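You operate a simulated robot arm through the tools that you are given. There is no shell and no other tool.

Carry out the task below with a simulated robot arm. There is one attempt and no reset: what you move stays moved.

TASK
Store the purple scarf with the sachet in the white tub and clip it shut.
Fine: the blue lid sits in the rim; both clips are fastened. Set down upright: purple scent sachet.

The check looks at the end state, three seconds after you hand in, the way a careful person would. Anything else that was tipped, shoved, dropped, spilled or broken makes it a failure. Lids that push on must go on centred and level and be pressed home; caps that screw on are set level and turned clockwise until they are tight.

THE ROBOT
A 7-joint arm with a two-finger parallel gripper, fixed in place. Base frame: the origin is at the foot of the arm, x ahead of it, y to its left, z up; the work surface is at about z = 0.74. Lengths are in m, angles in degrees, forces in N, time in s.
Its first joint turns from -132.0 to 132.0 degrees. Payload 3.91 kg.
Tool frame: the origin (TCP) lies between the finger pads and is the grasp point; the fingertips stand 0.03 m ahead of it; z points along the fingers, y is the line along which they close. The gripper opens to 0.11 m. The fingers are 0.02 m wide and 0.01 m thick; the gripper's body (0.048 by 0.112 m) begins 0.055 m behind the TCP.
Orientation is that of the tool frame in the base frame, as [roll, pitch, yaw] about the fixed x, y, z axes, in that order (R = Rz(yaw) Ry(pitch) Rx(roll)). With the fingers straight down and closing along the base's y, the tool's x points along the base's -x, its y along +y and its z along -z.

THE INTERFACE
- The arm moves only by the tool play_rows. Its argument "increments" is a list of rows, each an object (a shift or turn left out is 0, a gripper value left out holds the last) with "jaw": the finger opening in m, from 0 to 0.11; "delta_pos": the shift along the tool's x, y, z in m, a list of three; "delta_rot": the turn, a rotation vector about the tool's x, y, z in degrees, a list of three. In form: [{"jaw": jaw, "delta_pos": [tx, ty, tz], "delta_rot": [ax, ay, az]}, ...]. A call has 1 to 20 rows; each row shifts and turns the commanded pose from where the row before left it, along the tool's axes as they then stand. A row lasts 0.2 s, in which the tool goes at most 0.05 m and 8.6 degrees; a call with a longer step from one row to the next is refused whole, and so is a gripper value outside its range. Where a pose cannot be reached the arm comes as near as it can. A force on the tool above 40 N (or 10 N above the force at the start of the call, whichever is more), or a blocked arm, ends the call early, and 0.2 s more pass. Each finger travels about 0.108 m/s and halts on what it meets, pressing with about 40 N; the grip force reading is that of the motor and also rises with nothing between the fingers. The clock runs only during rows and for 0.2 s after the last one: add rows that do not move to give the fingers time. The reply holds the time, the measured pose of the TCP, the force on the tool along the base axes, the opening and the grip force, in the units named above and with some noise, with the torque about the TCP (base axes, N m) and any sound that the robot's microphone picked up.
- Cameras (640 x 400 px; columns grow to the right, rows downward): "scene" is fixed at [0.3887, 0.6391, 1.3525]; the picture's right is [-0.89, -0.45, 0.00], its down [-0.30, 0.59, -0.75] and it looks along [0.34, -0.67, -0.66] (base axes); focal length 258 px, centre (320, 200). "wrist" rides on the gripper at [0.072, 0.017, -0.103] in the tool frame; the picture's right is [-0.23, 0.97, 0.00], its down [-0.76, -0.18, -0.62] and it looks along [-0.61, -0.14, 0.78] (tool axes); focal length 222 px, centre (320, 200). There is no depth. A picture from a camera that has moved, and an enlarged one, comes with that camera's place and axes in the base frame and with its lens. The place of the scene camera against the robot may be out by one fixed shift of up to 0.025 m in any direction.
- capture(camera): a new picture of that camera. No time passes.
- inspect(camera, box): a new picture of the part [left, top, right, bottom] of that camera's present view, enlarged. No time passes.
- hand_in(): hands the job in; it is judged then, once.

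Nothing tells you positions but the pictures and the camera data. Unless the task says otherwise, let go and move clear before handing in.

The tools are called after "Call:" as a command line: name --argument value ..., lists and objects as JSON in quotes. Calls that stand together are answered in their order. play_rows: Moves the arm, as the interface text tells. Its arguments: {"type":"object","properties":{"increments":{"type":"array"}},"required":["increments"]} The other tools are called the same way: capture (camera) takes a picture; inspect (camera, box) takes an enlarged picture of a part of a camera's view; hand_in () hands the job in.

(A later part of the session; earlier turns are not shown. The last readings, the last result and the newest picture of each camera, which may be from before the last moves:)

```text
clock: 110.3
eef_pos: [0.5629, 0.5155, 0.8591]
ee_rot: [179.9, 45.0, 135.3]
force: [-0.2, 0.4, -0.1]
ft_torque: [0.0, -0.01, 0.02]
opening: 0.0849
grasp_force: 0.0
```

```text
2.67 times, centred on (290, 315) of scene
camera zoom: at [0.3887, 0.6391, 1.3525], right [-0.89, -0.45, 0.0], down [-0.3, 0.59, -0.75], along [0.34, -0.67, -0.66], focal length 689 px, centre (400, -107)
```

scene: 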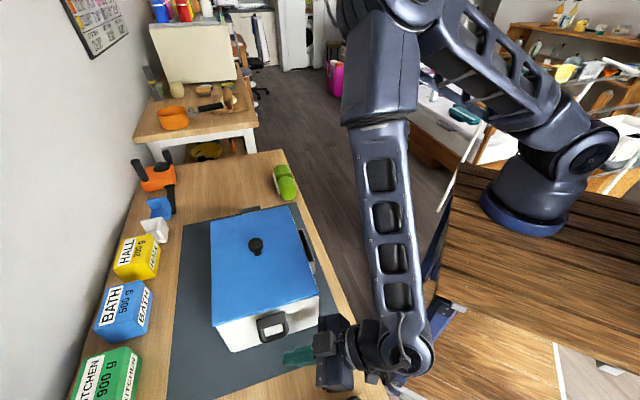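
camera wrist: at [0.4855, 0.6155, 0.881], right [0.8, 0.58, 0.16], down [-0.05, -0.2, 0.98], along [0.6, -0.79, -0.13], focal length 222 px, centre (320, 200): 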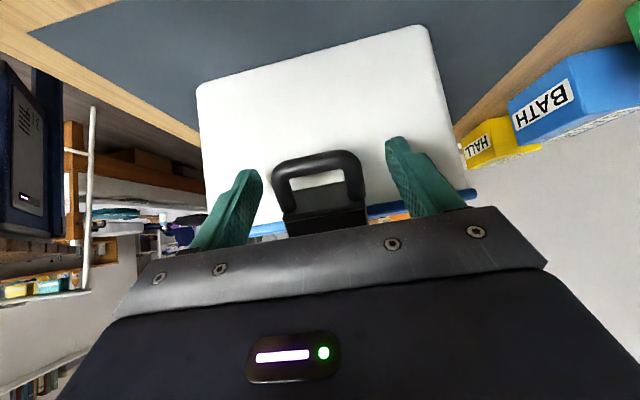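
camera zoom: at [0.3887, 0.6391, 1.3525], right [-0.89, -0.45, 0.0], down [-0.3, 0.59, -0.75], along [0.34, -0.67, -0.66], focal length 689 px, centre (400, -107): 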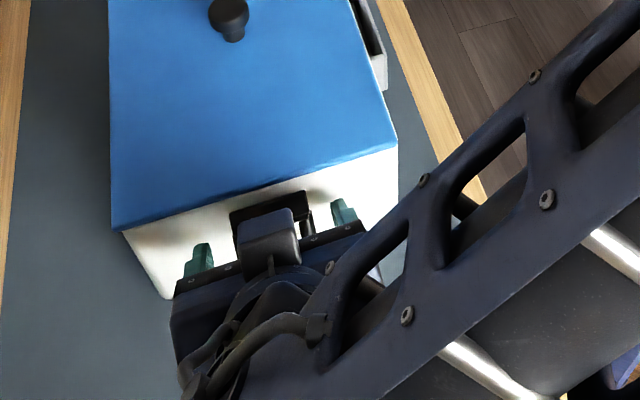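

The clip is ~4 mm off-centre between the fingers; I'll correct that and close on its sides.

Call:
play_rows --increments '[{"delta_pos": [0, -0.004, 0]}, {"jaw": 0.06}, {"jaw": 0.04}, {}, {}]'

Call:
inspect --camera "wrist" --box '[230, 100, 430, 230]'

Call:
inspect --camera "scene" --box '[200, 240, 380, 390]'

```text
clock: 111.5
eef_pos: [0.5591, 0.5125, 0.8579]
ee_rot: [179.8, 44.8, 135.2]
force: [1.6, 3.5, 1.7]
ft_torque: [-0.02, 0.01, 0.2]
opening: 0.0535
grasp_force: 39.6
```

```text
3.08 times, centred on (330, 165) of wrist
camera zoom: at [0.4827, 0.6128, 0.8811], right [0.8, 0.58, 0.16], down [-0.05, -0.2, 0.98], along [0.6, -0.79, -0.13], focal length 684 px, centre (289, 308)
```

zoom: 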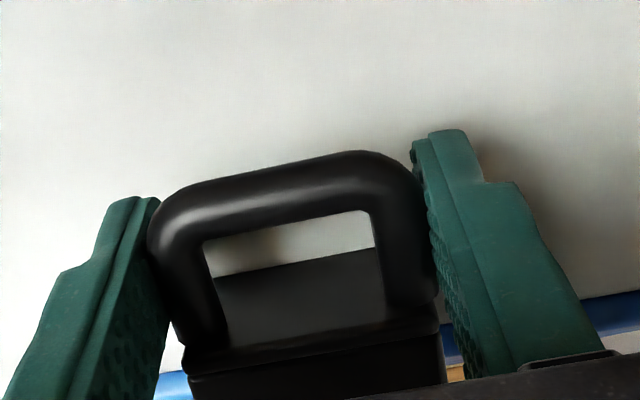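

```text
2.67 times, centred on (290, 315) of scene
camera zoom: at [0.3887, 0.6391, 1.3525], right [-0.89, -0.45, 0.0], down [-0.3, 0.59, -0.75], along [0.34, -0.67, -0.66], focal length 689 px, centre (400, -107)
```

zoom: 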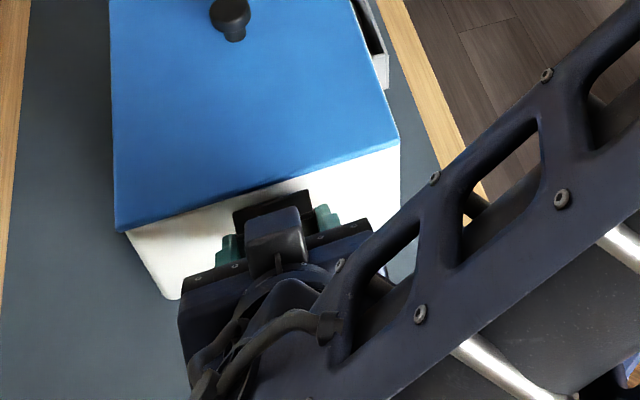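

Firm grip on the clip (0.0535 m). Now rotating it about its hinge: two 7.5° steps first, checking forces and the tub.

Call:
play_rows --increments '[{"delta_pos": [-0.00444, 0, -0.00272], "delta_rot": [0, 7.5, 0]}, {"delta_pos": [-0.00444, 0, -0.00272], "delta_rot": [0, 7.5, 0]}, {}]'

Call:
inspect --camera "wrist" --box '[230, 100, 430, 230]'

Call:
inspect --camera "scene" --box '[200, 240, 380, 390]'

```text
clock: 112.3
eef_pos: [0.5615, 0.5118, 0.8672]
ee_rot: [-179.9, 29.8, 135.5]
force: [-0.8, -1.6, -0.2]
ft_torque: [-0.15, 0.41, -0.31]
opening: 0.0533
grasp_force: 39.6
```

```text
3.08 times, centred on (330, 165) of wrist
camera zoom: at [0.4919, 0.6034, 0.9216], right [0.82, 0.55, 0.11], down [0.12, -0.37, 0.92], along [0.55, -0.74, -0.38], focal length 684 px, centre (289, 308)
```

zoom: 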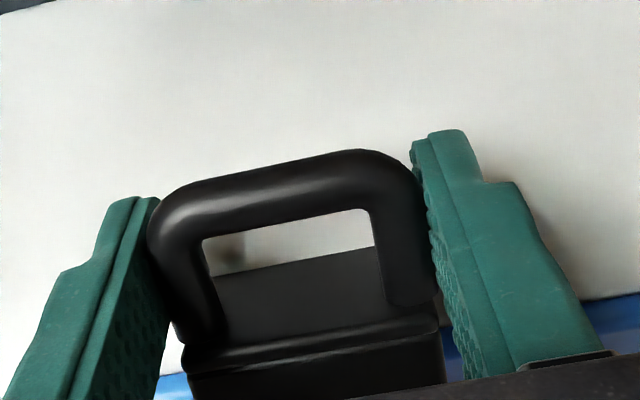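

```text
2.67 times, centred on (290, 315) of scene
camera zoom: at [0.3887, 0.6391, 1.3525], right [-0.89, -0.45, 0.0], down [-0.3, 0.59, -0.75], along [0.34, -0.67, -0.66], focal length 689 px, centre (400, -107)
```

zoom: 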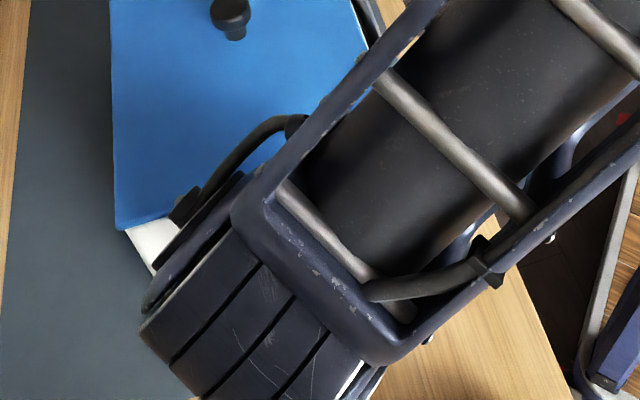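

The clip turns rigidly with the gripper, forces stay tiny and the tub doesn't move. Continuing the rotation.

Call:
play_rows --increments '[{"delta_pos": [-0.00444, 0, -0.00272], "delta_rot": [0, 7.5, 0]}, {"delta_pos": [-0.00444, 0, -0.00272], "delta_rot": [0, 7.5, 0]}, {"delta_pos": [-0.00444, 0, -0.00272], "delta_rot": [0, 7.5, 0]}, {}]'

Call:
capture --camera "wrist"

Call:
inspect --camera "wrist" --box '[230, 100, 430, 230]'

Call:
capture --camera "scene"

```text
clock: 113.3
eef_pos: [0.5677, 0.5049, 0.8807]
ee_rot: [179.9, 7.3, 135.4]
force: [-0.8, 0.9, 0.6]
ft_torque: [0.01, 0.15, 0.07]
opening: 0.053
grasp_force: 40.0
```

```text
taken
camera wrist: at [0.5192, 0.577, 0.9742], right [0.84, 0.54, 0.03], down [0.36, -0.6, 0.71], along [0.4, -0.59, -0.7], focal length 222 px, centre (320, 200)
```

wrist: 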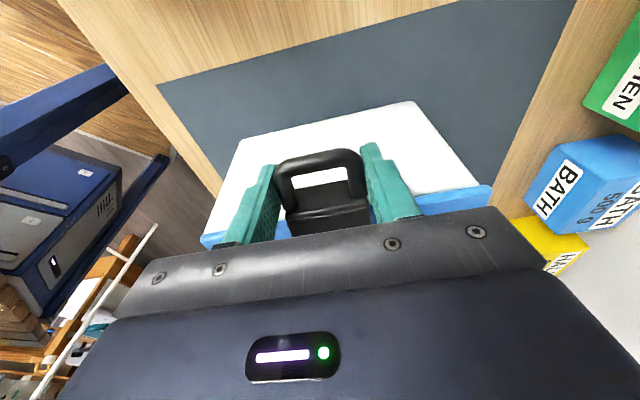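

```text
3.08 times, centred on (330, 165) of wrist
camera zoom: at [0.5192, 0.577, 0.9742], right [0.84, 0.54, 0.03], down [0.36, -0.6, 0.71], along [0.4, -0.59, -0.7], focal length 684 px, centre (289, 308)
```

zoom: 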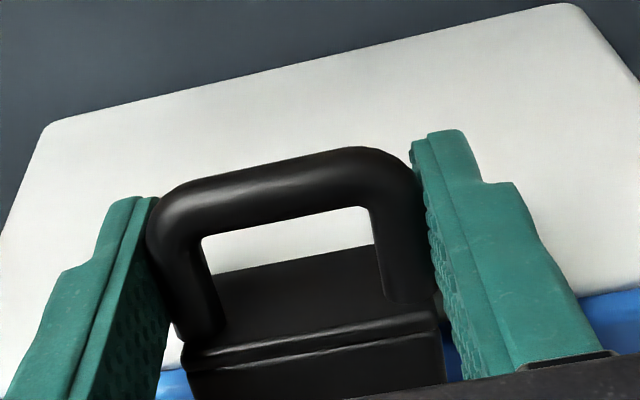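

```text
taken
```

scene: 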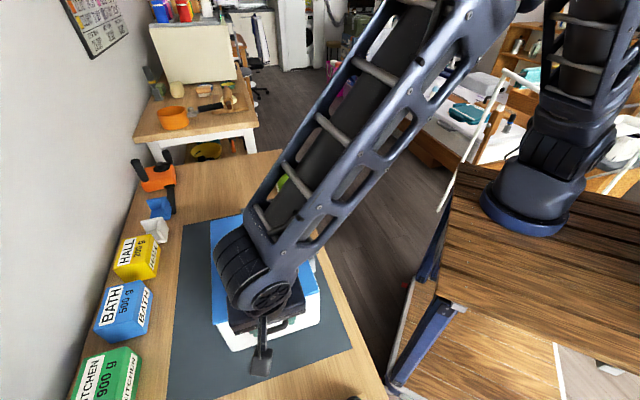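

At ~67°; all smooth. Continuing the last part of the swing carefully.

Call:
play_rows --increments '[{"delta_pos": [-0.00444, 0, -0.00272], "delta_rot": [0, 7.5, 0]}, {"delta_pos": [-0.00444, 0, -0.00272], "delta_rot": [0, 7.5, 0]}, {}]'

Call:
capture --camera "wrist"

Call:
inspect --camera "wrist" --box '[230, 100, 430, 230]'

```text
clock: 114.1
eef_pos: [0.5739, 0.4989, 0.8868]
ee_rot: [179.9, -7.7, 135.3]
force: [-0.5, -0.9, 0.6]
ft_torque: [-1.22, -0.83, -0.67]
opening: 0.043
grasp_force: 40.0
```

```text
taken
camera wrist: at [0.545, 0.5517, 0.9989], right [0.84, 0.54, -0.03], down [0.47, -0.72, 0.52], along [0.26, -0.45, -0.86], focal length 222 px, centre (320, 200)
```

wrist: 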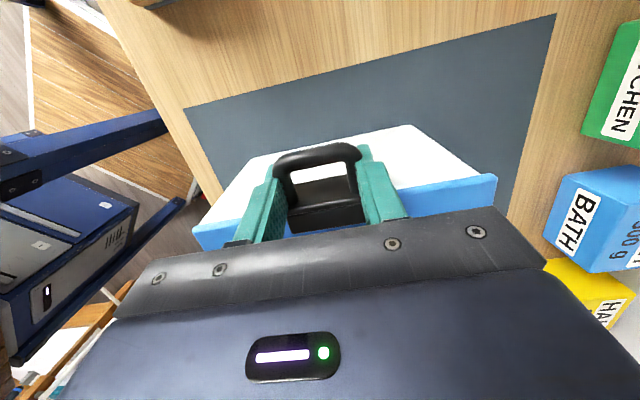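

```text
3.08 times, centred on (330, 165) of wrist
camera zoom: at [0.545, 0.5517, 0.9989], right [0.84, 0.54, -0.03], down [0.47, -0.72, 0.52], along [0.26, -0.45, -0.86], focal length 684 px, centre (289, 308)
```

zoom: 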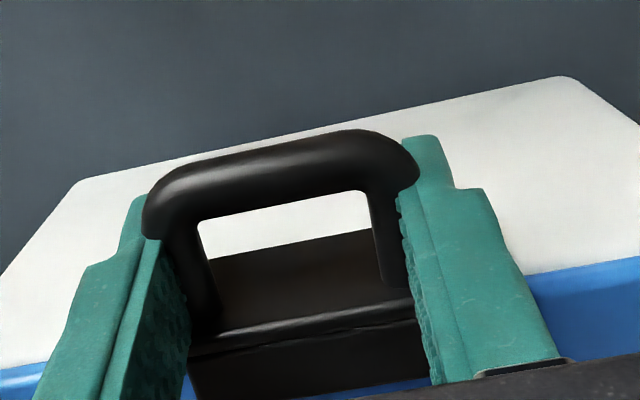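

The clip met a stop (torque rose and the pads slipped inward on the loop). I'll release and back straight off to see where the clip ended up.

Call:
play_rows --increments '[{"jaw": 0.085}, {}, {"delta_pos": [0.01, 0, -0.02]}, {"delta_pos": [0.01, 0, -0.04]}, {"delta_pos": [0.01, 0, -0.045]}, {"delta_pos": [0.01, 0, -0.045]}, {}]'

Call:
capture --camera "wrist"

Call:
inspect --camera "wrist" --box '[220, 90, 440, 220]'

Call:
inspect --camera "scene" --box '[200, 240, 340, 350]'

```text
clock: 115.7
eef_pos: [0.56, 0.5121, 1.0403]
ee_rot: [179.9, -7.6, 135.4]
force: [0.7, -0.4, 0.2]
ft_torque: [-0.01, -0.05, 0.0]
opening: 0.0848
grasp_force: 0.0
```

```text
taken
camera wrist: at [0.53, 0.5656, 1.1537], right [0.84, 0.54, -0.03], down [0.47, -0.71, 0.52], along [0.26, -0.45, -0.86], focal length 222 px, centre (320, 200)
```

wrist: 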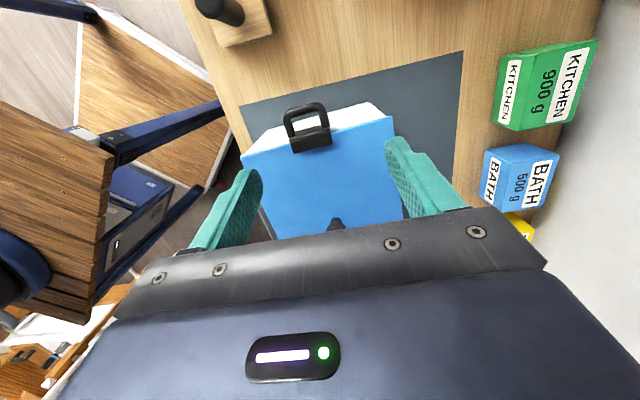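

```text
2.91 times, centred on (330, 155) of wrist
camera zoom: at [0.53, 0.5656, 1.1537], right [0.84, 0.54, -0.03], down [0.47, -0.71, 0.52], along [0.26, -0.45, -0.86], focal length 646 px, centre (291, 331)
```

zoom: 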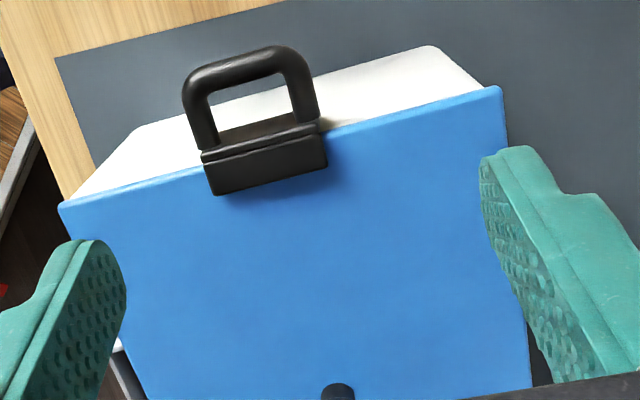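

```text
3.64 times, centred on (270, 295) of scene
camera zoom: at [0.3887, 0.6391, 1.3525], right [-0.89, -0.45, 0.0], down [-0.3, 0.59, -0.75], along [0.34, -0.67, -0.66], focal length 940 px, centre (502, -146)
```

zoom: 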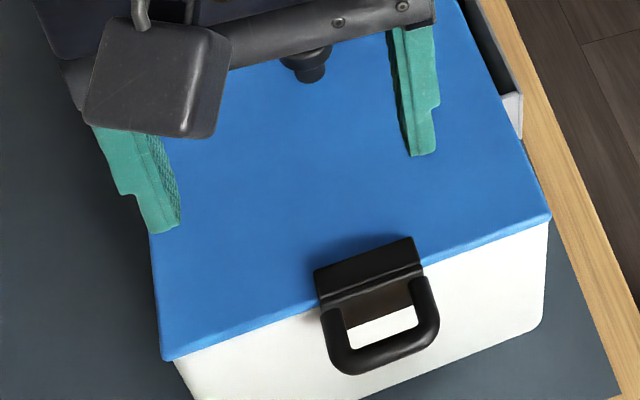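

The hook is now over the lid edge (~75–80°), but releasing dragged the tub ~2 cm toward the robot and turned it ~3°; it is still flat on the mat. I'll finish this clip by pressing straight down on its hook from above.

Call:
play_rows --increments '[{"jaw": 0.0, "delta_rot": [0, -7.6, 0]}, {"delta_pos": [-0.0229, -0.019, 0.0]}, {"delta_pos": [0, 0, 0.03]}, {"delta_pos": [0, 0, 0.03]}, {"delta_pos": [0, 0, 0.025]}, {}]'

Call:
capture --camera "wrist"

Call:
inspect --camera "wrist" --box '[220, 90, 440, 220]'

Call:
inspect --camera "scene" --box '[200, 240, 340, 350]'

```text
clock: 117.1
eef_pos: [0.5628, 0.4826, 0.9555]
ee_rot: [179.9, -0.2, 135.5]
force: [0.4, 0.3, -0.3]
ft_torque: [-0.01, 0.0, 0.01]
opening: 0.0
grasp_force: 37.9
```

```text
taken
camera wrist: at [0.5232, 0.546, 1.0591], right [0.85, 0.53, 0.0], down [0.42, -0.66, 0.62], along [0.33, -0.53, -0.78], focal length 222 px, centre (320, 200)
```

wrist: 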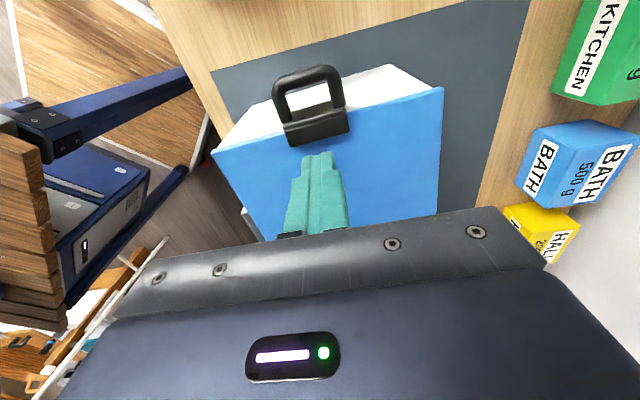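

```text
2.91 times, centred on (330, 155) of wrist
camera zoom: at [0.5232, 0.546, 1.0591], right [0.85, 0.53, 0.0], down [0.42, -0.66, 0.62], along [0.33, -0.53, -0.78], focal length 646 px, centre (291, 331)
```

zoom: 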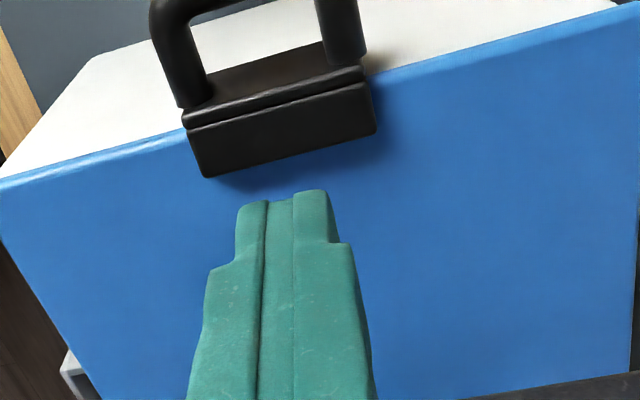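

```text
3.64 times, centred on (270, 295) of scene
camera zoom: at [0.3887, 0.6391, 1.3525], right [-0.89, -0.45, 0.0], down [-0.3, 0.59, -0.75], along [0.34, -0.67, -0.66], focal length 940 px, centre (502, -146)
```

zoom: 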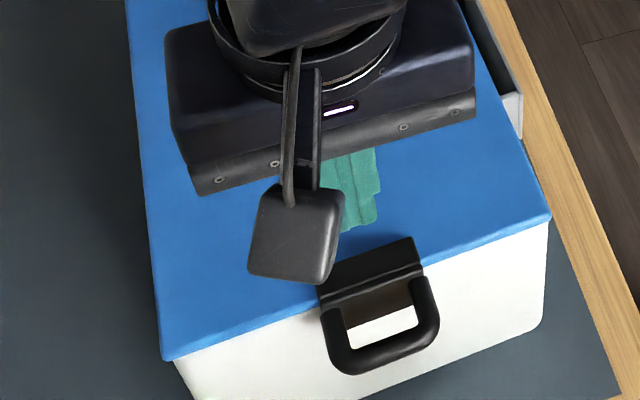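

Fingertips are over the hook's inner edge. Pressing down slowly onto the hook.

Call:
play_rows --increments '[{"delta_pos": [0.002, 0.0, 0.02]}, {"delta_pos": [0, 0, 0.006]}, {"delta_pos": [0, 0, 0.003]}, {"delta_pos": [0, 0, 0.002]}, {"delta_pos": [0, 0, 0.002]}, {"delta_pos": [0, 0, 0.002]}, {"delta_pos": [0, 0, 0.002]}, {"delta_pos": [0, 0, 0.002]}, {"delta_pos": [0, 0, 0.002]}, {"delta_pos": [0, 0, 0.002]}, {}]'

Call:
inspect --camera "wrist" --box '[220, 90, 440, 220]'

Call:
inspect --camera "scene" --box '[200, 240, 340, 350]'

```text
clock: 119.5
eef_pos: [0.562, 0.4841, 0.9146]
ee_rot: [179.6, -0.2, 135.4]
force: [-3.6, -8.0, 37.8]
ft_torque: [-0.16, 0.22, -0.04]
opening: 0.0
grasp_force: 38.1
```

```text
2.91 times, centred on (330, 155) of wrist
camera zoom: at [0.5219, 0.547, 1.0186], right [0.85, 0.53, 0.0], down [0.42, -0.66, 0.62], along [0.33, -0.52, -0.78], focal length 646 px, centre (291, 331)
```

zoom: 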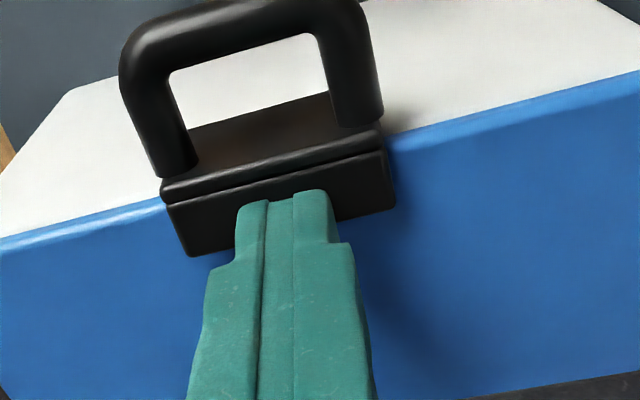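

```text
3.64 times, centred on (270, 295) of scene
camera zoom: at [0.3887, 0.6391, 1.3525], right [-0.89, -0.45, 0.0], down [-0.3, 0.59, -0.75], along [0.34, -0.67, -0.66], focal length 940 px, centre (502, -146)
```

zoom: 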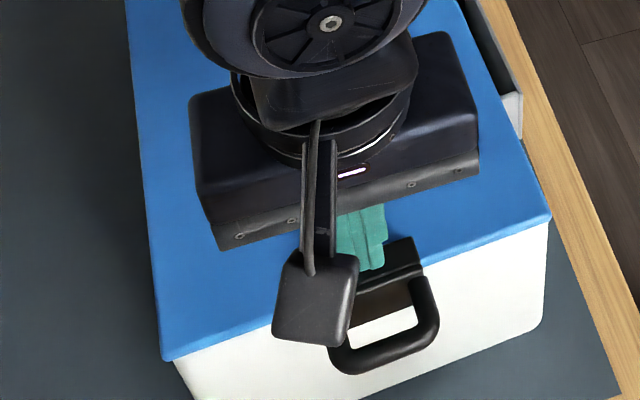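

Pressed the hook with ~38 N; fingertip height suggests it now lies on the lid. I'll back off and look from the side to verify it's fully closed.

Call:
play_rows --increments '[{"delta_pos": [0, 0, -0.03]}, {"delta_pos": [0, 0, -0.04]}, {"delta_pos": [0.045, 0, -0.01]}, {"delta_pos": [0.045, 0, 0]}, {"delta_rot": [0, -7.5, 0]}, {"delta_rot": [0, -7.5, 0]}, {"delta_rot": [0, -7.5, 0]}, {"delta_rot": [0, -7.5, 0]}, {"delta_rot": [0, -7.5, 0]}, {"delta_rot": [0, -7.5, 0]}, {"delta_pos": [0.025, 0, 0.025]}, {}]'

Call:
capture --camera "wrist"

Call:
inspect --camera "wrist" --box '[210, 50, 430, 190]'

Call:
inspect --camera "scene" --box '[200, 190, 340, 350]'

```text
clock: 122.1
eef_pos: [0.4983, 0.5469, 0.9582]
ee_rot: [179.9, 45.1, 135.4]
force: [0.7, -0.3, 0.5]
ft_torque: [0.02, 0.0, 0.01]
opening: 0.0001
grasp_force: 37.5
```

```text
taken
camera wrist: at [0.4214, 0.6468, 0.9796], right [0.8, 0.58, 0.16], down [-0.06, -0.2, 0.98], along [0.6, -0.79, -0.12], focal length 222 px, centre (320, 200)
```

wrist: 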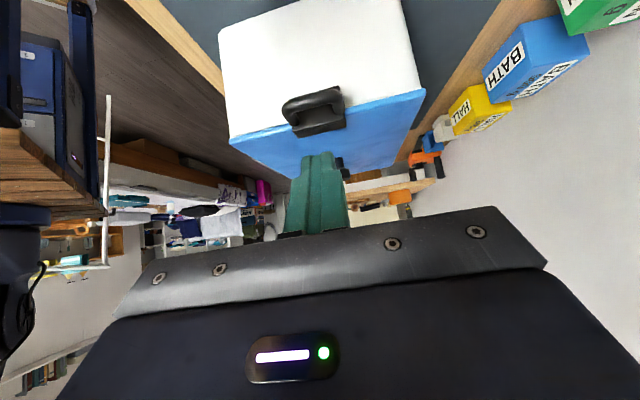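

```text
2.86 times, centred on (320, 120) of wrist
camera zoom: at [0.4214, 0.6468, 0.9796], right [0.8, 0.58, 0.16], down [-0.06, -0.2, 0.98], along [0.6, -0.79, -0.12], focal length 635 px, centre (320, 429)
```

zoom: 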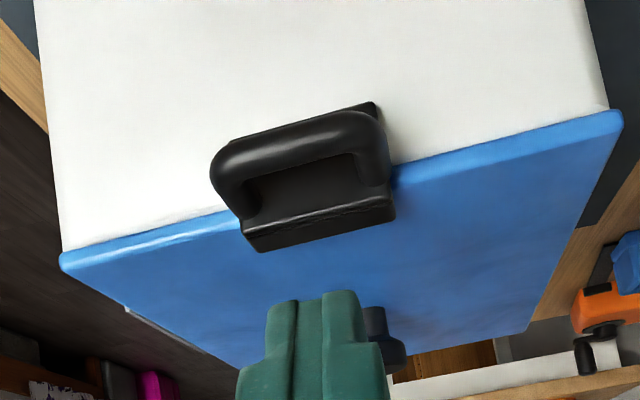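

```text
2.50 times, centred on (270, 270) of scene
camera zoom: at [0.3887, 0.6391, 1.3525], right [-0.89, -0.45, 0.0], down [-0.3, 0.59, -0.75], along [0.34, -0.67, -0.66], focal length 646 px, centre (445, 25)
```

zoom: 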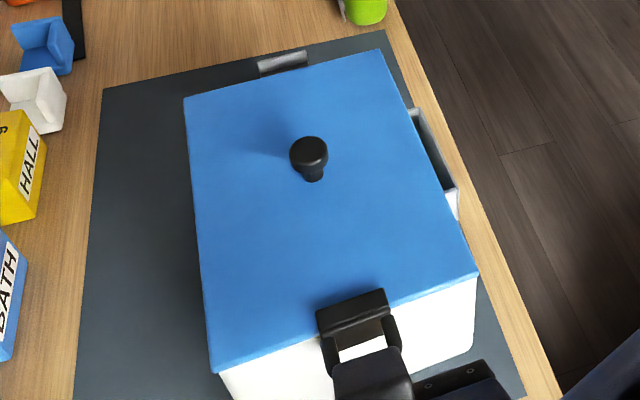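

The clip looks closed: plate upright along the wall, hook over the lid. Zooming for detail.

Call:
inspect --camera "wrist" --box '[275, 75, 355, 145]'

Call:
inspect --camera "wrist" --box '[220, 70, 440, 180]'

```text
5.71 times, centred on (315, 110) of wrist
camera zoom: at [0.4214, 0.6468, 0.9796], right [0.8, 0.58, 0.16], down [-0.06, -0.2, 0.98], along [0.6, -0.79, -0.12], focal length 1269 px, centre (349, 714)
```

zoom: 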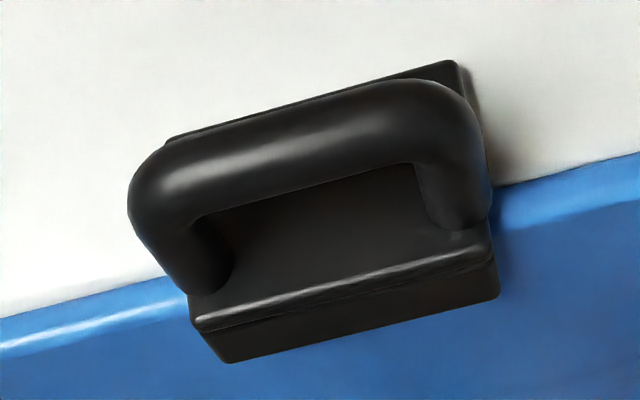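

```text
2.91 times, centred on (330, 125) of wrist
camera zoom: at [0.4214, 0.6468, 0.9796], right [0.8, 0.58, 0.16], down [-0.06, -0.2, 0.98], along [0.6, -0.79, -0.12], focal length 646 px, centre (291, 418)
```

zoom: 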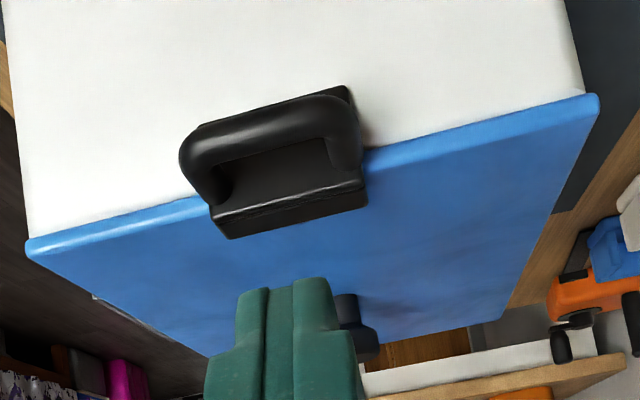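

Near clip is closed, hook on the lid. Now the far (grey) clip with the same side-grip method: moving over the far end at height, then leaning the tool so the hand is outside the far end.

Call:
play_rows --increments '[{"delta_pos": [-0.0283, 0, -0.0283]}, {"delta_pos": [-0.0283, 0, -0.0283]}, {"delta_pos": [-0.0283, 0, -0.0283]}, {"delta_pos": [-0.0283, 0, -0.0283]}, {"delta_rot": [0, 7.5, 0]}, {"delta_rot": [0, 7.5, 0]}, {"delta_rot": [0, 7.5, 0]}, {"delta_rot": [0, 7.5, 0]}, {"delta_rot": [0, 7.5, 0]}, {"delta_rot": [0, 7.5, 0]}, {"delta_pos": [-0.04254, 0.00126, 0]}, {"delta_pos": [-0.04254, 0.00126, 0]}, {"delta_pos": [-0.04254, 0.00126, 0]}, {"delta_pos": [-0.04254, 0.00126, 0]}, {"delta_pos": [-0.04254, 0.00126, 0]}, {"delta_pos": [-0.04254, 0.00126, 0]}, {"delta_pos": [-0.04254, 0.00126, 0]}, {"delta_pos": [-0.04254, 0.00126, 0]}, {"delta_pos": [-0.04254, 0.00126, 0]}, {"delta_pos": [-0.04254, 0.00126, 0]}]'

Call:
play_rows --increments '[{"jaw": 0.085, "delta_rot": [0, 0, -2]}, {"delta_rot": [0, 7.5, 0]}, {"delta_rot": [0, 7.5, 0]}, {"delta_rot": [0, 7.5, 0]}, {"delta_rot": [0, 7.5, 0]}, {"delta_rot": [0, 7.5, 0]}, {"delta_rot": [0, 7.5, 0]}, {}]'

Call:
capture --camera "wrist"

Call:
capture --camera "scene"

```text
clock: 126.3
eef_pos: [0.81, 0.2592, 1.1187]
ee_rot: [179.9, 0.0, 135.4]
force: [0.4, 0.8, 0.4]
ft_torque: [-0.05, -0.02, -0.01]
opening: 0.0001
grasp_force: 37.4
```

```text
clock: 128.1
eef_pos: [0.8094, 0.2582, 1.1174]
ee_rot: [179.9, -45.1, 137.6]
force: [-0.2, 0.3, 0.2]
ft_torque: [0.0, -0.04, -0.03]
opening: 0.0852
grasp_force: 0.1
```

```text
taken
camera wrist: at [0.8373, 0.2558, 1.2415], right [0.78, 0.61, -0.16], down [0.6, -0.79, -0.1], along [-0.19, -0.02, -0.98], focal length 222 px, centre (320, 200)
```

wrist: 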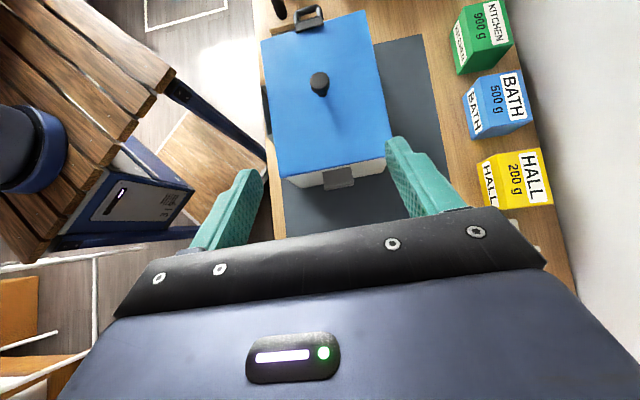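

```text
taken
```

scene: 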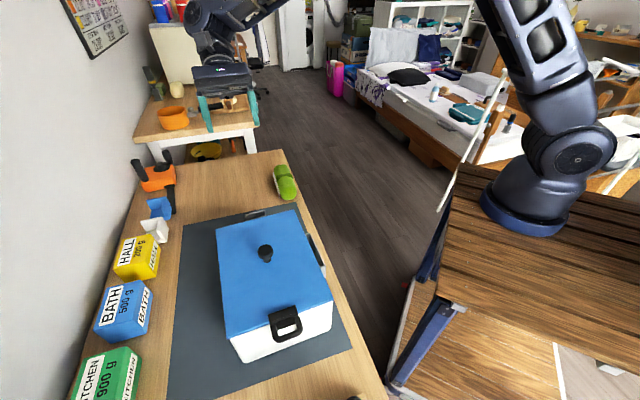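

Great overhead view with all four lid corners. Zooming to measure the tub pose and far clip precisely.

Call:
inspect --camera "wrist" --box '[240, 0, 420, 200]'

Call:
inspect --camera "wrist" --box '[290, 150, 390, 210]'

Call:
inspect --camera "wrist" --box '[260, 0, 360, 60]'

```text
2.00 times, centred on (330, 100) of wrist
camera zoom: at [0.8373, 0.2558, 1.2415], right [0.78, 0.61, -0.16], down [0.6, -0.79, -0.1], along [-0.19, -0.02, -0.98], focal length 444 px, centre (300, 400)
```

zoom: 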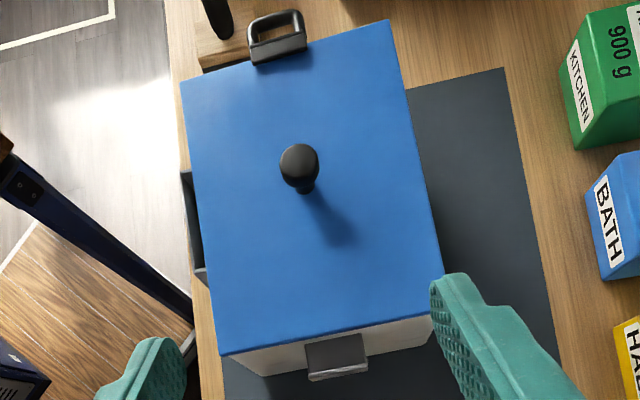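

```text
6.40 times, centred on (340, 180) of wrist
camera zoom: at [0.8373, 0.2558, 1.2415], right [0.78, 0.61, -0.16], down [0.6, -0.79, -0.1], along [-0.19, -0.02, -0.98], focal length 1422 px, centre (192, 328)
```

zoom: 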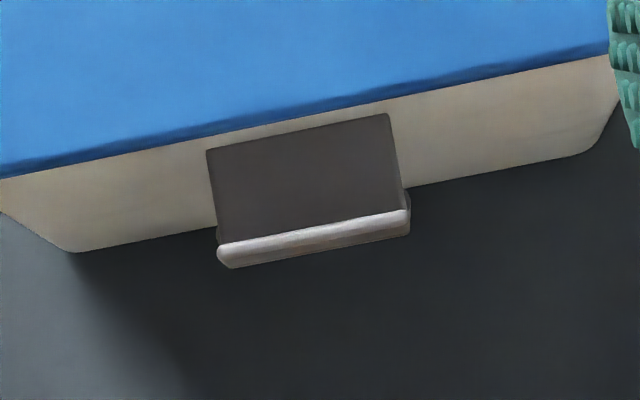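

```text
6.40 times, centred on (310, 30) of wrist
camera zoom: at [0.8373, 0.2558, 1.2415], right [0.78, 0.61, -0.16], down [0.6, -0.79, -0.1], along [-0.19, -0.02, -0.98], focal length 1422 px, centre (384, 1288)
```

zoom: 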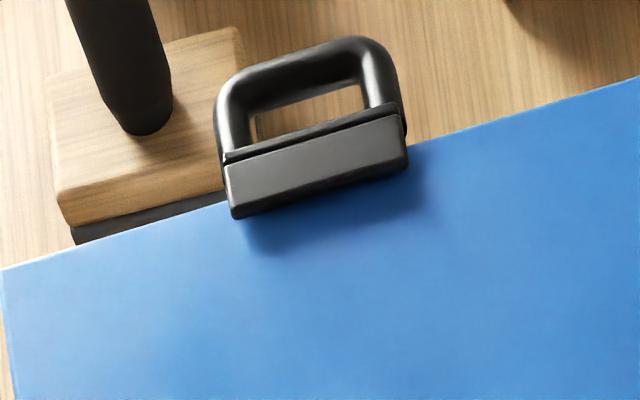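

The far clip mirrors the near one: hinge at e1'≈-0.132, laterally aligned with the tool already. Descending to the pre-grasp just outside it.

Call:
play_rows --increments '[{"delta_pos": [-0.0331, 0, 0.0323]}, {"delta_pos": [-0.0331, 0, 0.0323]}, {"delta_pos": [-0.0331, 0, 0.0323]}, {"delta_pos": [-0.0331, 0, 0.0323]}, {"delta_pos": [-0.0331, 0, 0.0323]}, {}]'

Call:
capture --camera "wrist"

Call:
inspect --camera "wrist" --box '[210, 80, 430, 230]'

Call:
inspect --camera "scene" --box '[190, 130, 340, 260]'

```text
clock: 129.5
eef_pos: [0.8121, 0.2575, 0.8857]
ee_rot: [179.9, -45.0, 137.5]
force: [0.9, 0.1, -0.1]
ft_torque: [0.02, 0.0, 0.05]
opening: 0.0848
grasp_force: 0.1
```

```text
taken
camera wrist: at [0.8398, 0.2548, 1.0102], right [0.78, 0.61, -0.16], down [0.6, -0.79, -0.1], along [-0.19, -0.02, -0.98], focal length 222 px, centre (320, 200)
```

wrist: 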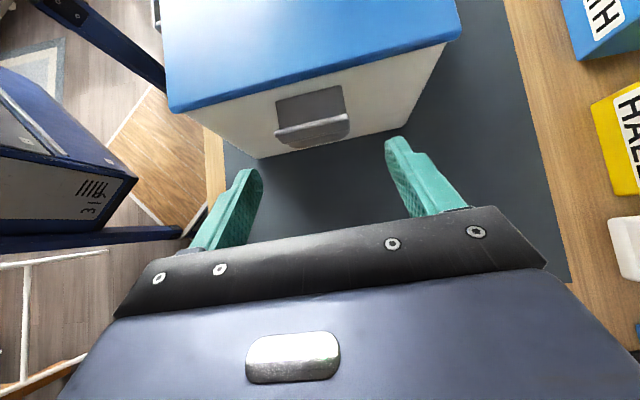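

```text
2.67 times, centred on (320, 155) of wrist
camera zoom: at [0.8398, 0.2548, 1.0102], right [0.78, 0.61, -0.16], down [0.6, -0.79, -0.1], along [-0.19, -0.02, -0.98], focal length 592 px, centre (320, 320)
```

zoom: 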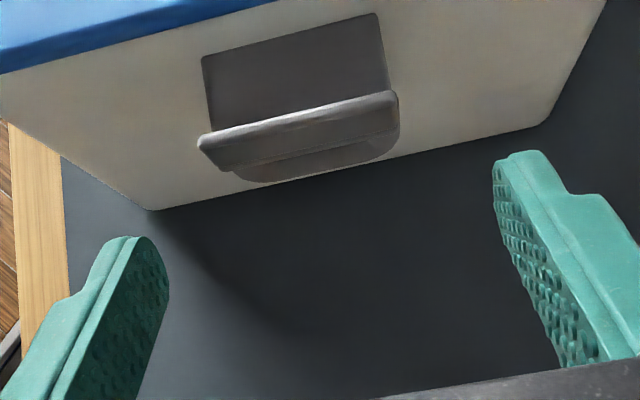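

```text
3.08 times, centred on (265, 195) of scene
camera zoom: at [0.3887, 0.6391, 1.3525], right [-0.89, -0.45, 0.0], down [-0.3, 0.59, -0.75], along [0.34, -0.67, -0.66], focal length 795 px, centre (489, 215)
```

zoom: 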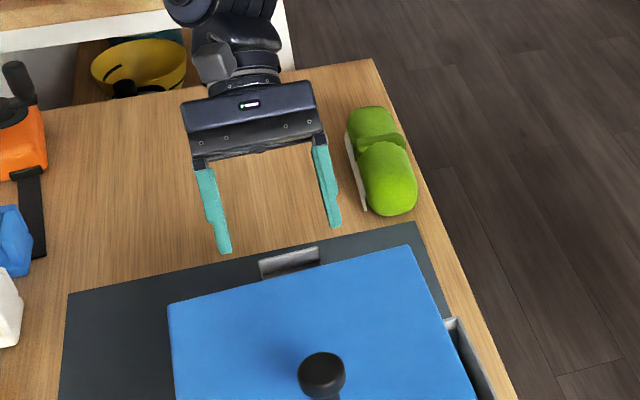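

Geometry of the far clip is confirmed (mirror of the near one, laterally centred). Advancing 6 cm to straddle its loop.

Call:
play_rows --increments '[{"delta_pos": [0, 0, 0.025]}, {"delta_pos": [0, 0, 0.02]}, {"delta_pos": [0, 0, 0.015]}, {}]'

Call:
capture --camera "wrist"

Call:
inspect --camera "wrist" --box '[210, 90, 430, 240]'

```text
clock: 130.5
eef_pos: [0.781, 0.2854, 0.8429]
ee_rot: [179.8, -45.1, 137.5]
force: [1.0, 0.2, 0.0]
ft_torque: [0.02, 0.02, -0.01]
opening: 0.0851
grasp_force: 0.0
```

```text
taken
camera wrist: at [0.8084, 0.2831, 0.9676], right [0.78, 0.61, -0.16], down [0.6, -0.79, -0.1], along [-0.19, -0.02, -0.98], focal length 222 px, centre (320, 200)
```

wrist: 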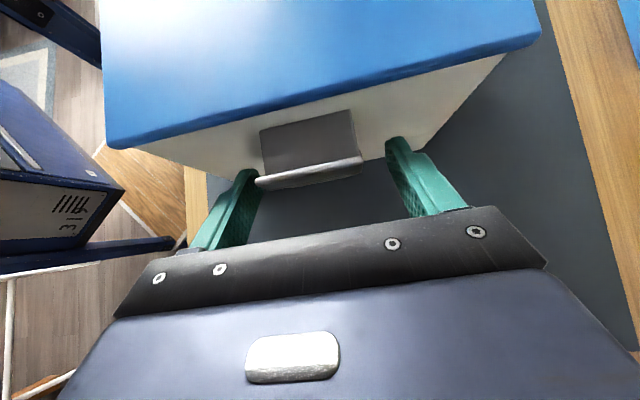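

```text
2.67 times, centred on (320, 165) of wrist
camera zoom: at [0.8084, 0.2831, 0.9676], right [0.78, 0.61, -0.16], down [0.6, -0.79, -0.1], along [-0.19, -0.02, -0.98], focal length 592 px, centre (320, 293)
```

zoom: 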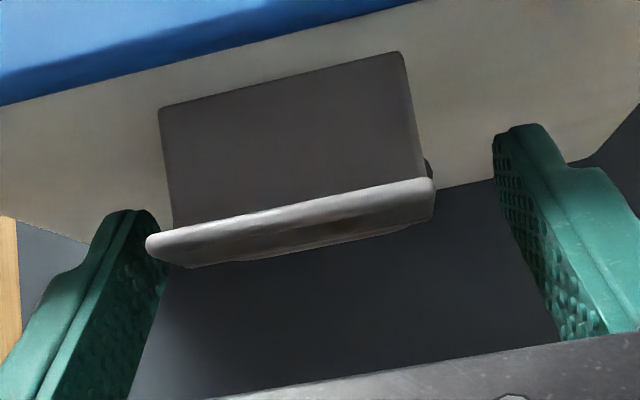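

Perspective aside, the clip is centred between the fingers (±0.026 vs ±0.042). Closing on its sides.

Call:
play_rows --increments '[{"jaw": 0.06}, {"jaw": 0.04}, {}, {}]'

Call:
inspect --camera "wrist" --box '[210, 90, 430, 240]'

```text
clock: 131.5
eef_pos: [0.7819, 0.2852, 0.8436]
ee_rot: [179.9, -45.1, 137.5]
force: [-2.7, -1.2, -0.1]
ft_torque: [-0.1, -0.02, 0.09]
opening: 0.0538
grasp_force: 40.0
```

```text
2.67 times, centred on (320, 165) of wrist
camera zoom: at [0.8084, 0.2829, 0.9677], right [0.78, 0.61, -0.16], down [0.6, -0.79, -0.1], along [-0.19, -0.02, -0.98], focal length 592 px, centre (320, 293)
```

zoom: 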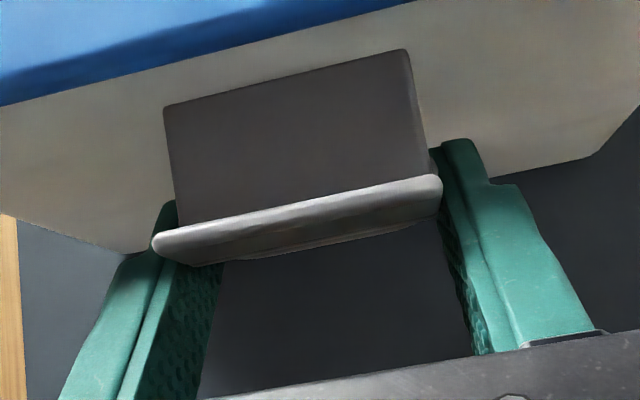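

Good grip. Rotating the far clip about its hinge in 7.5° steps, checking forces.

Call:
play_rows --increments '[{"delta_pos": [0.00283, 0, -0.00385], "delta_rot": [0, -7.5, 0]}, {"delta_pos": [0.00283, 0, -0.00385], "delta_rot": [0, -7.5, 0]}, {"delta_pos": [0.00283, 0, -0.00385], "delta_rot": [0, -7.5, 0]}, {}]'

Call:
inspect --camera "wrist" --box '[210, 90, 430, 240]'

Call:
inspect --camera "scene" --box '[190, 180, 350, 370]'

```text
clock: 132.5
eef_pos: [0.7805, 0.2849, 0.8576]
ee_rot: [-180.0, -22.5, 137.3]
force: [-1.0, -0.5, 0.0]
ft_torque: [-0.2, -0.16, 0.15]
opening: 0.0533
grasp_force: 39.8
```

```text
2.67 times, centred on (320, 165) of wrist
camera zoom: at [0.7723, 0.3158, 0.9808], right [0.81, 0.57, -0.09], down [0.57, -0.77, 0.28], along [0.1, -0.28, -0.95], focal length 592 px, centre (320, 293)
```

zoom: 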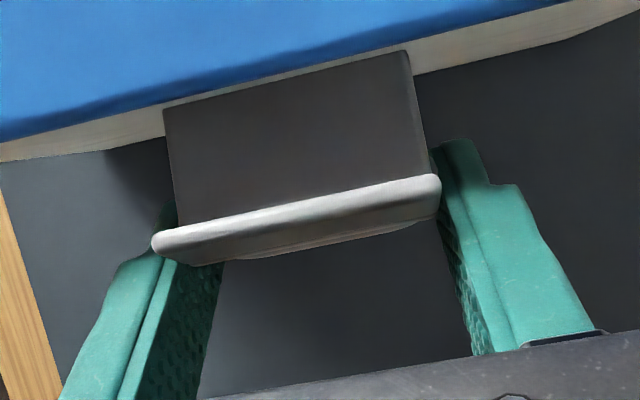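

```text
2.11 times, centred on (270, 275) of scene
camera zoom: at [0.3887, 0.6391, 1.3525], right [-0.89, -0.45, 0.0], down [-0.3, 0.59, -0.75], along [0.34, -0.67, -0.66], focal length 544 px, centre (425, 42)
```

zoom: 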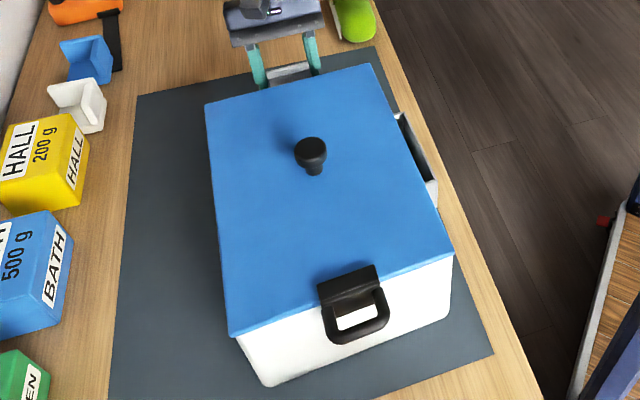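

Smooth, low force. Continuing.

Call:
play_rows --increments '[{"delta_pos": [0.00283, 0, -0.00385], "delta_rot": [0, -7.5, 0]}, {"delta_pos": [0.00283, 0, -0.00385], "delta_rot": [0, -7.5, 0]}, {"delta_pos": [0.00283, 0, -0.00385], "delta_rot": [0, -7.5, 0]}, {}]'

Call:
inspect --camera "wrist" --box '[210, 90, 430, 240]'

```text
clock: 133.5
eef_pos: [0.7777, 0.2875, 0.8715]
ee_rot: [179.9, 0.0, 137.4]
force: [-0.2, 1.2, 0.3]
ft_torque: [0.08, -0.28, 0.13]
opening: 0.0538
grasp_force: 40.4
```

```text
2.67 times, centred on (320, 165) of wrist
camera zoom: at [0.7352, 0.35, 0.9747], right [0.83, 0.56, 0.0], down [0.44, -0.65, 0.62], along [0.35, -0.51, -0.78], focal length 592 px, centre (320, 293)
```

zoom: 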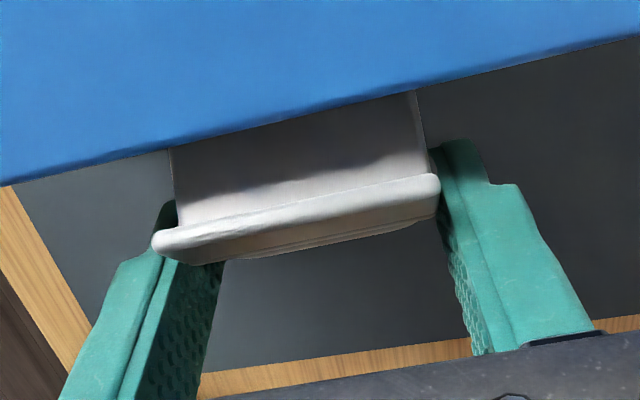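

At ~45°. Three more steps to ~67°, with camera/hand staying above lid and knob.

Call:
play_rows --increments '[{"delta_pos": [0.00283, 0, -0.00385], "delta_rot": [0, -7.5, 0]}, {"delta_pos": [0.00283, 0, -0.00385], "delta_rot": [0, -7.5, 0]}, {"delta_pos": [0.00283, 0, -0.00385], "delta_rot": [0, -7.5, 0]}, {}]'

Call:
inspect --camera "wrist" --box '[210, 90, 430, 240]'

Call:
inspect --camera "scene" --box '[190, 180, 350, 370]'

```text
clock: 134.5
eef_pos: [0.7691, 0.2967, 0.8815]
ee_rot: [180.0, 22.4, 137.4]
force: [-4.4, 5.7, 7.7]
ft_torque: [0.31, 0.25, -0.02]
opening: 0.0539
grasp_force: 40.2
```

```text
2.67 times, centred on (320, 165) of wrist
camera zoom: at [0.7023, 0.3804, 0.9496], right [0.81, 0.58, 0.09], down [0.22, -0.45, 0.87], along [0.54, -0.68, -0.49], focal length 592 px, centre (320, 293)
```

zoom: 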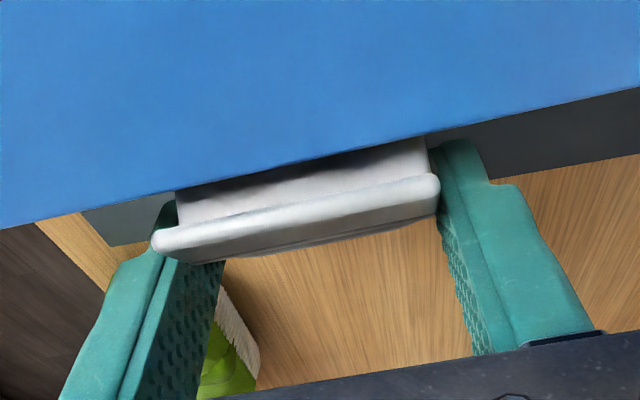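

```text
2.11 times, centred on (270, 275) of scene
camera zoom: at [0.3887, 0.6391, 1.3525], right [-0.89, -0.45, 0.0], down [-0.3, 0.59, -0.75], along [0.34, -0.67, -0.66], focal length 544 px, centre (425, 42)
```

zoom: 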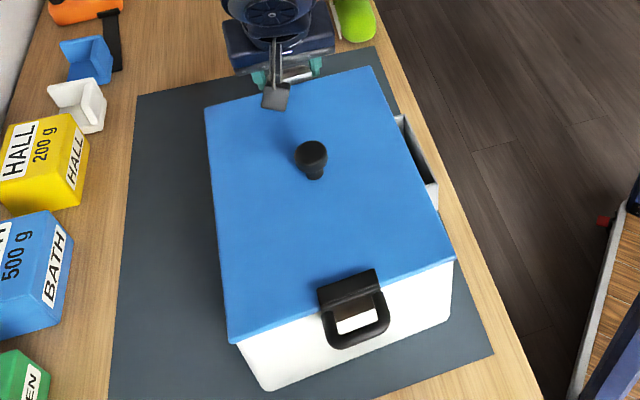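

Some resistance at ~67° — enough. I'll open wide (fingers clear of the clip's sides) and lift straight up with no sideways motion.

Call:
play_rows --increments '[{"jaw": 0.095}, {}, {}, {"delta_pos": [-0.0076, 0, -0.0185]}, {"delta_pos": [-0.0152, 0, -0.037]}, {"delta_pos": [-0.0152, 0, -0.037]}, {"delta_pos": [-0.0152, 0, -0.037]}, {}]'

Call:
capture --camera "wrist"

Call:
inspect --camera "wrist" --box '[210, 60, 430, 210]'

Call:
inspect --camera "scene" --box '[190, 180, 350, 370]'

```text
clock: 136.3
eef_pos: [0.7698, 0.2946, 1.0215]
ee_rot: [180.0, 22.5, 137.4]
force: [-0.5, -0.3, -0.2]
ft_torque: [-0.03, 0.0, 0.05]
opening: 0.0949
grasp_force: 0.1
```

```text
taken
camera wrist: at [0.7031, 0.3803, 1.0896], right [0.81, 0.57, 0.09], down [0.22, -0.45, 0.87], along [0.54, -0.69, -0.49], focal length 222 px, centre (320, 200)
```

wrist: 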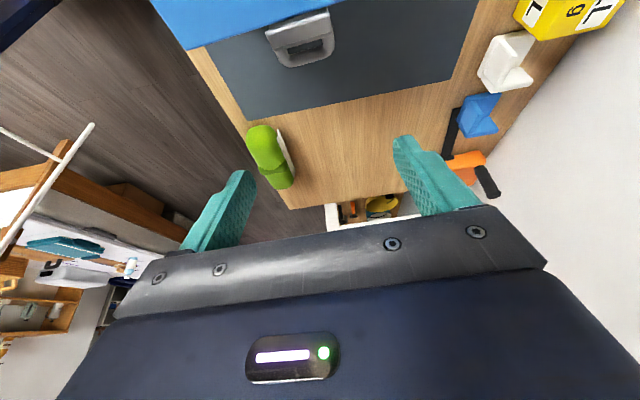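

```text
2.67 times, centred on (320, 135) of wrist
camera zoom: at [0.7031, 0.3803, 1.0896], right [0.81, 0.57, 0.09], down [0.22, -0.45, 0.87], along [0.54, -0.69, -0.49], focal length 592 px, centre (320, 373)
```

zoom: 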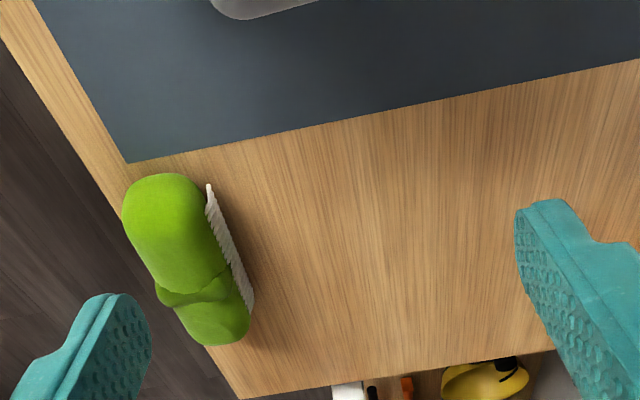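

```text
2.11 times, centred on (270, 275) of scene
camera zoom: at [0.3887, 0.6391, 1.3525], right [-0.89, -0.45, 0.0], down [-0.3, 0.59, -0.75], along [0.34, -0.67, -0.66], focal length 544 px, centre (425, 42)
```

zoom: 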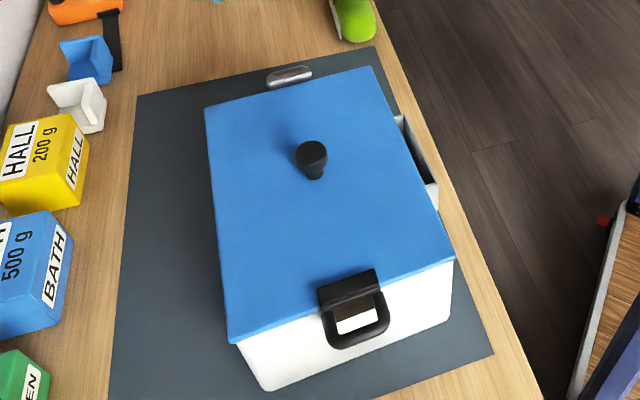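

Checking the far clip's state.

Call:
inspect --camera "wrist" --box '[240, 0, 360, 80]'

Call:
inspect --camera "scene" --box '[230, 195, 310, 245]'

```text
5.00 times, centred on (300, 40) of wrist
camera zoom: at [0.7031, 0.3803, 1.0896], right [0.81, 0.57, 0.09], down [0.22, -0.45, 0.87], along [0.54, -0.69, -0.49], focal length 1111 px, centre (420, 1000)
```

zoom: 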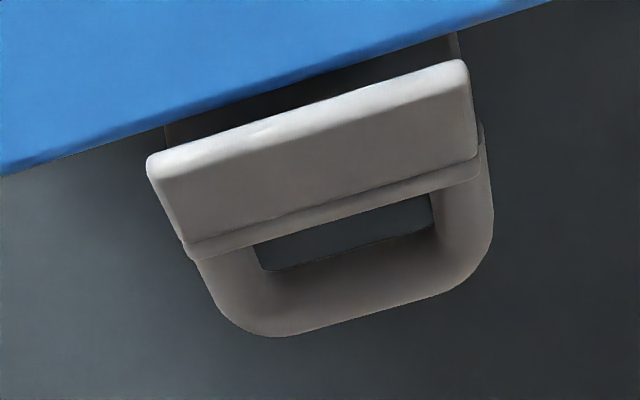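

```text
8.00 times, centred on (270, 220) of scene
camera zoom: at [0.3887, 0.6391, 1.3525], right [-0.89, -0.45, 0.0], down [-0.3, 0.59, -0.75], along [0.34, -0.67, -0.66], focal length 2067 px, centre (720, 40)
```

zoom: 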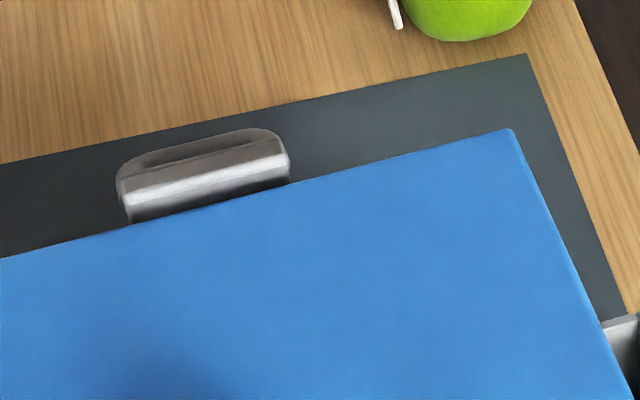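

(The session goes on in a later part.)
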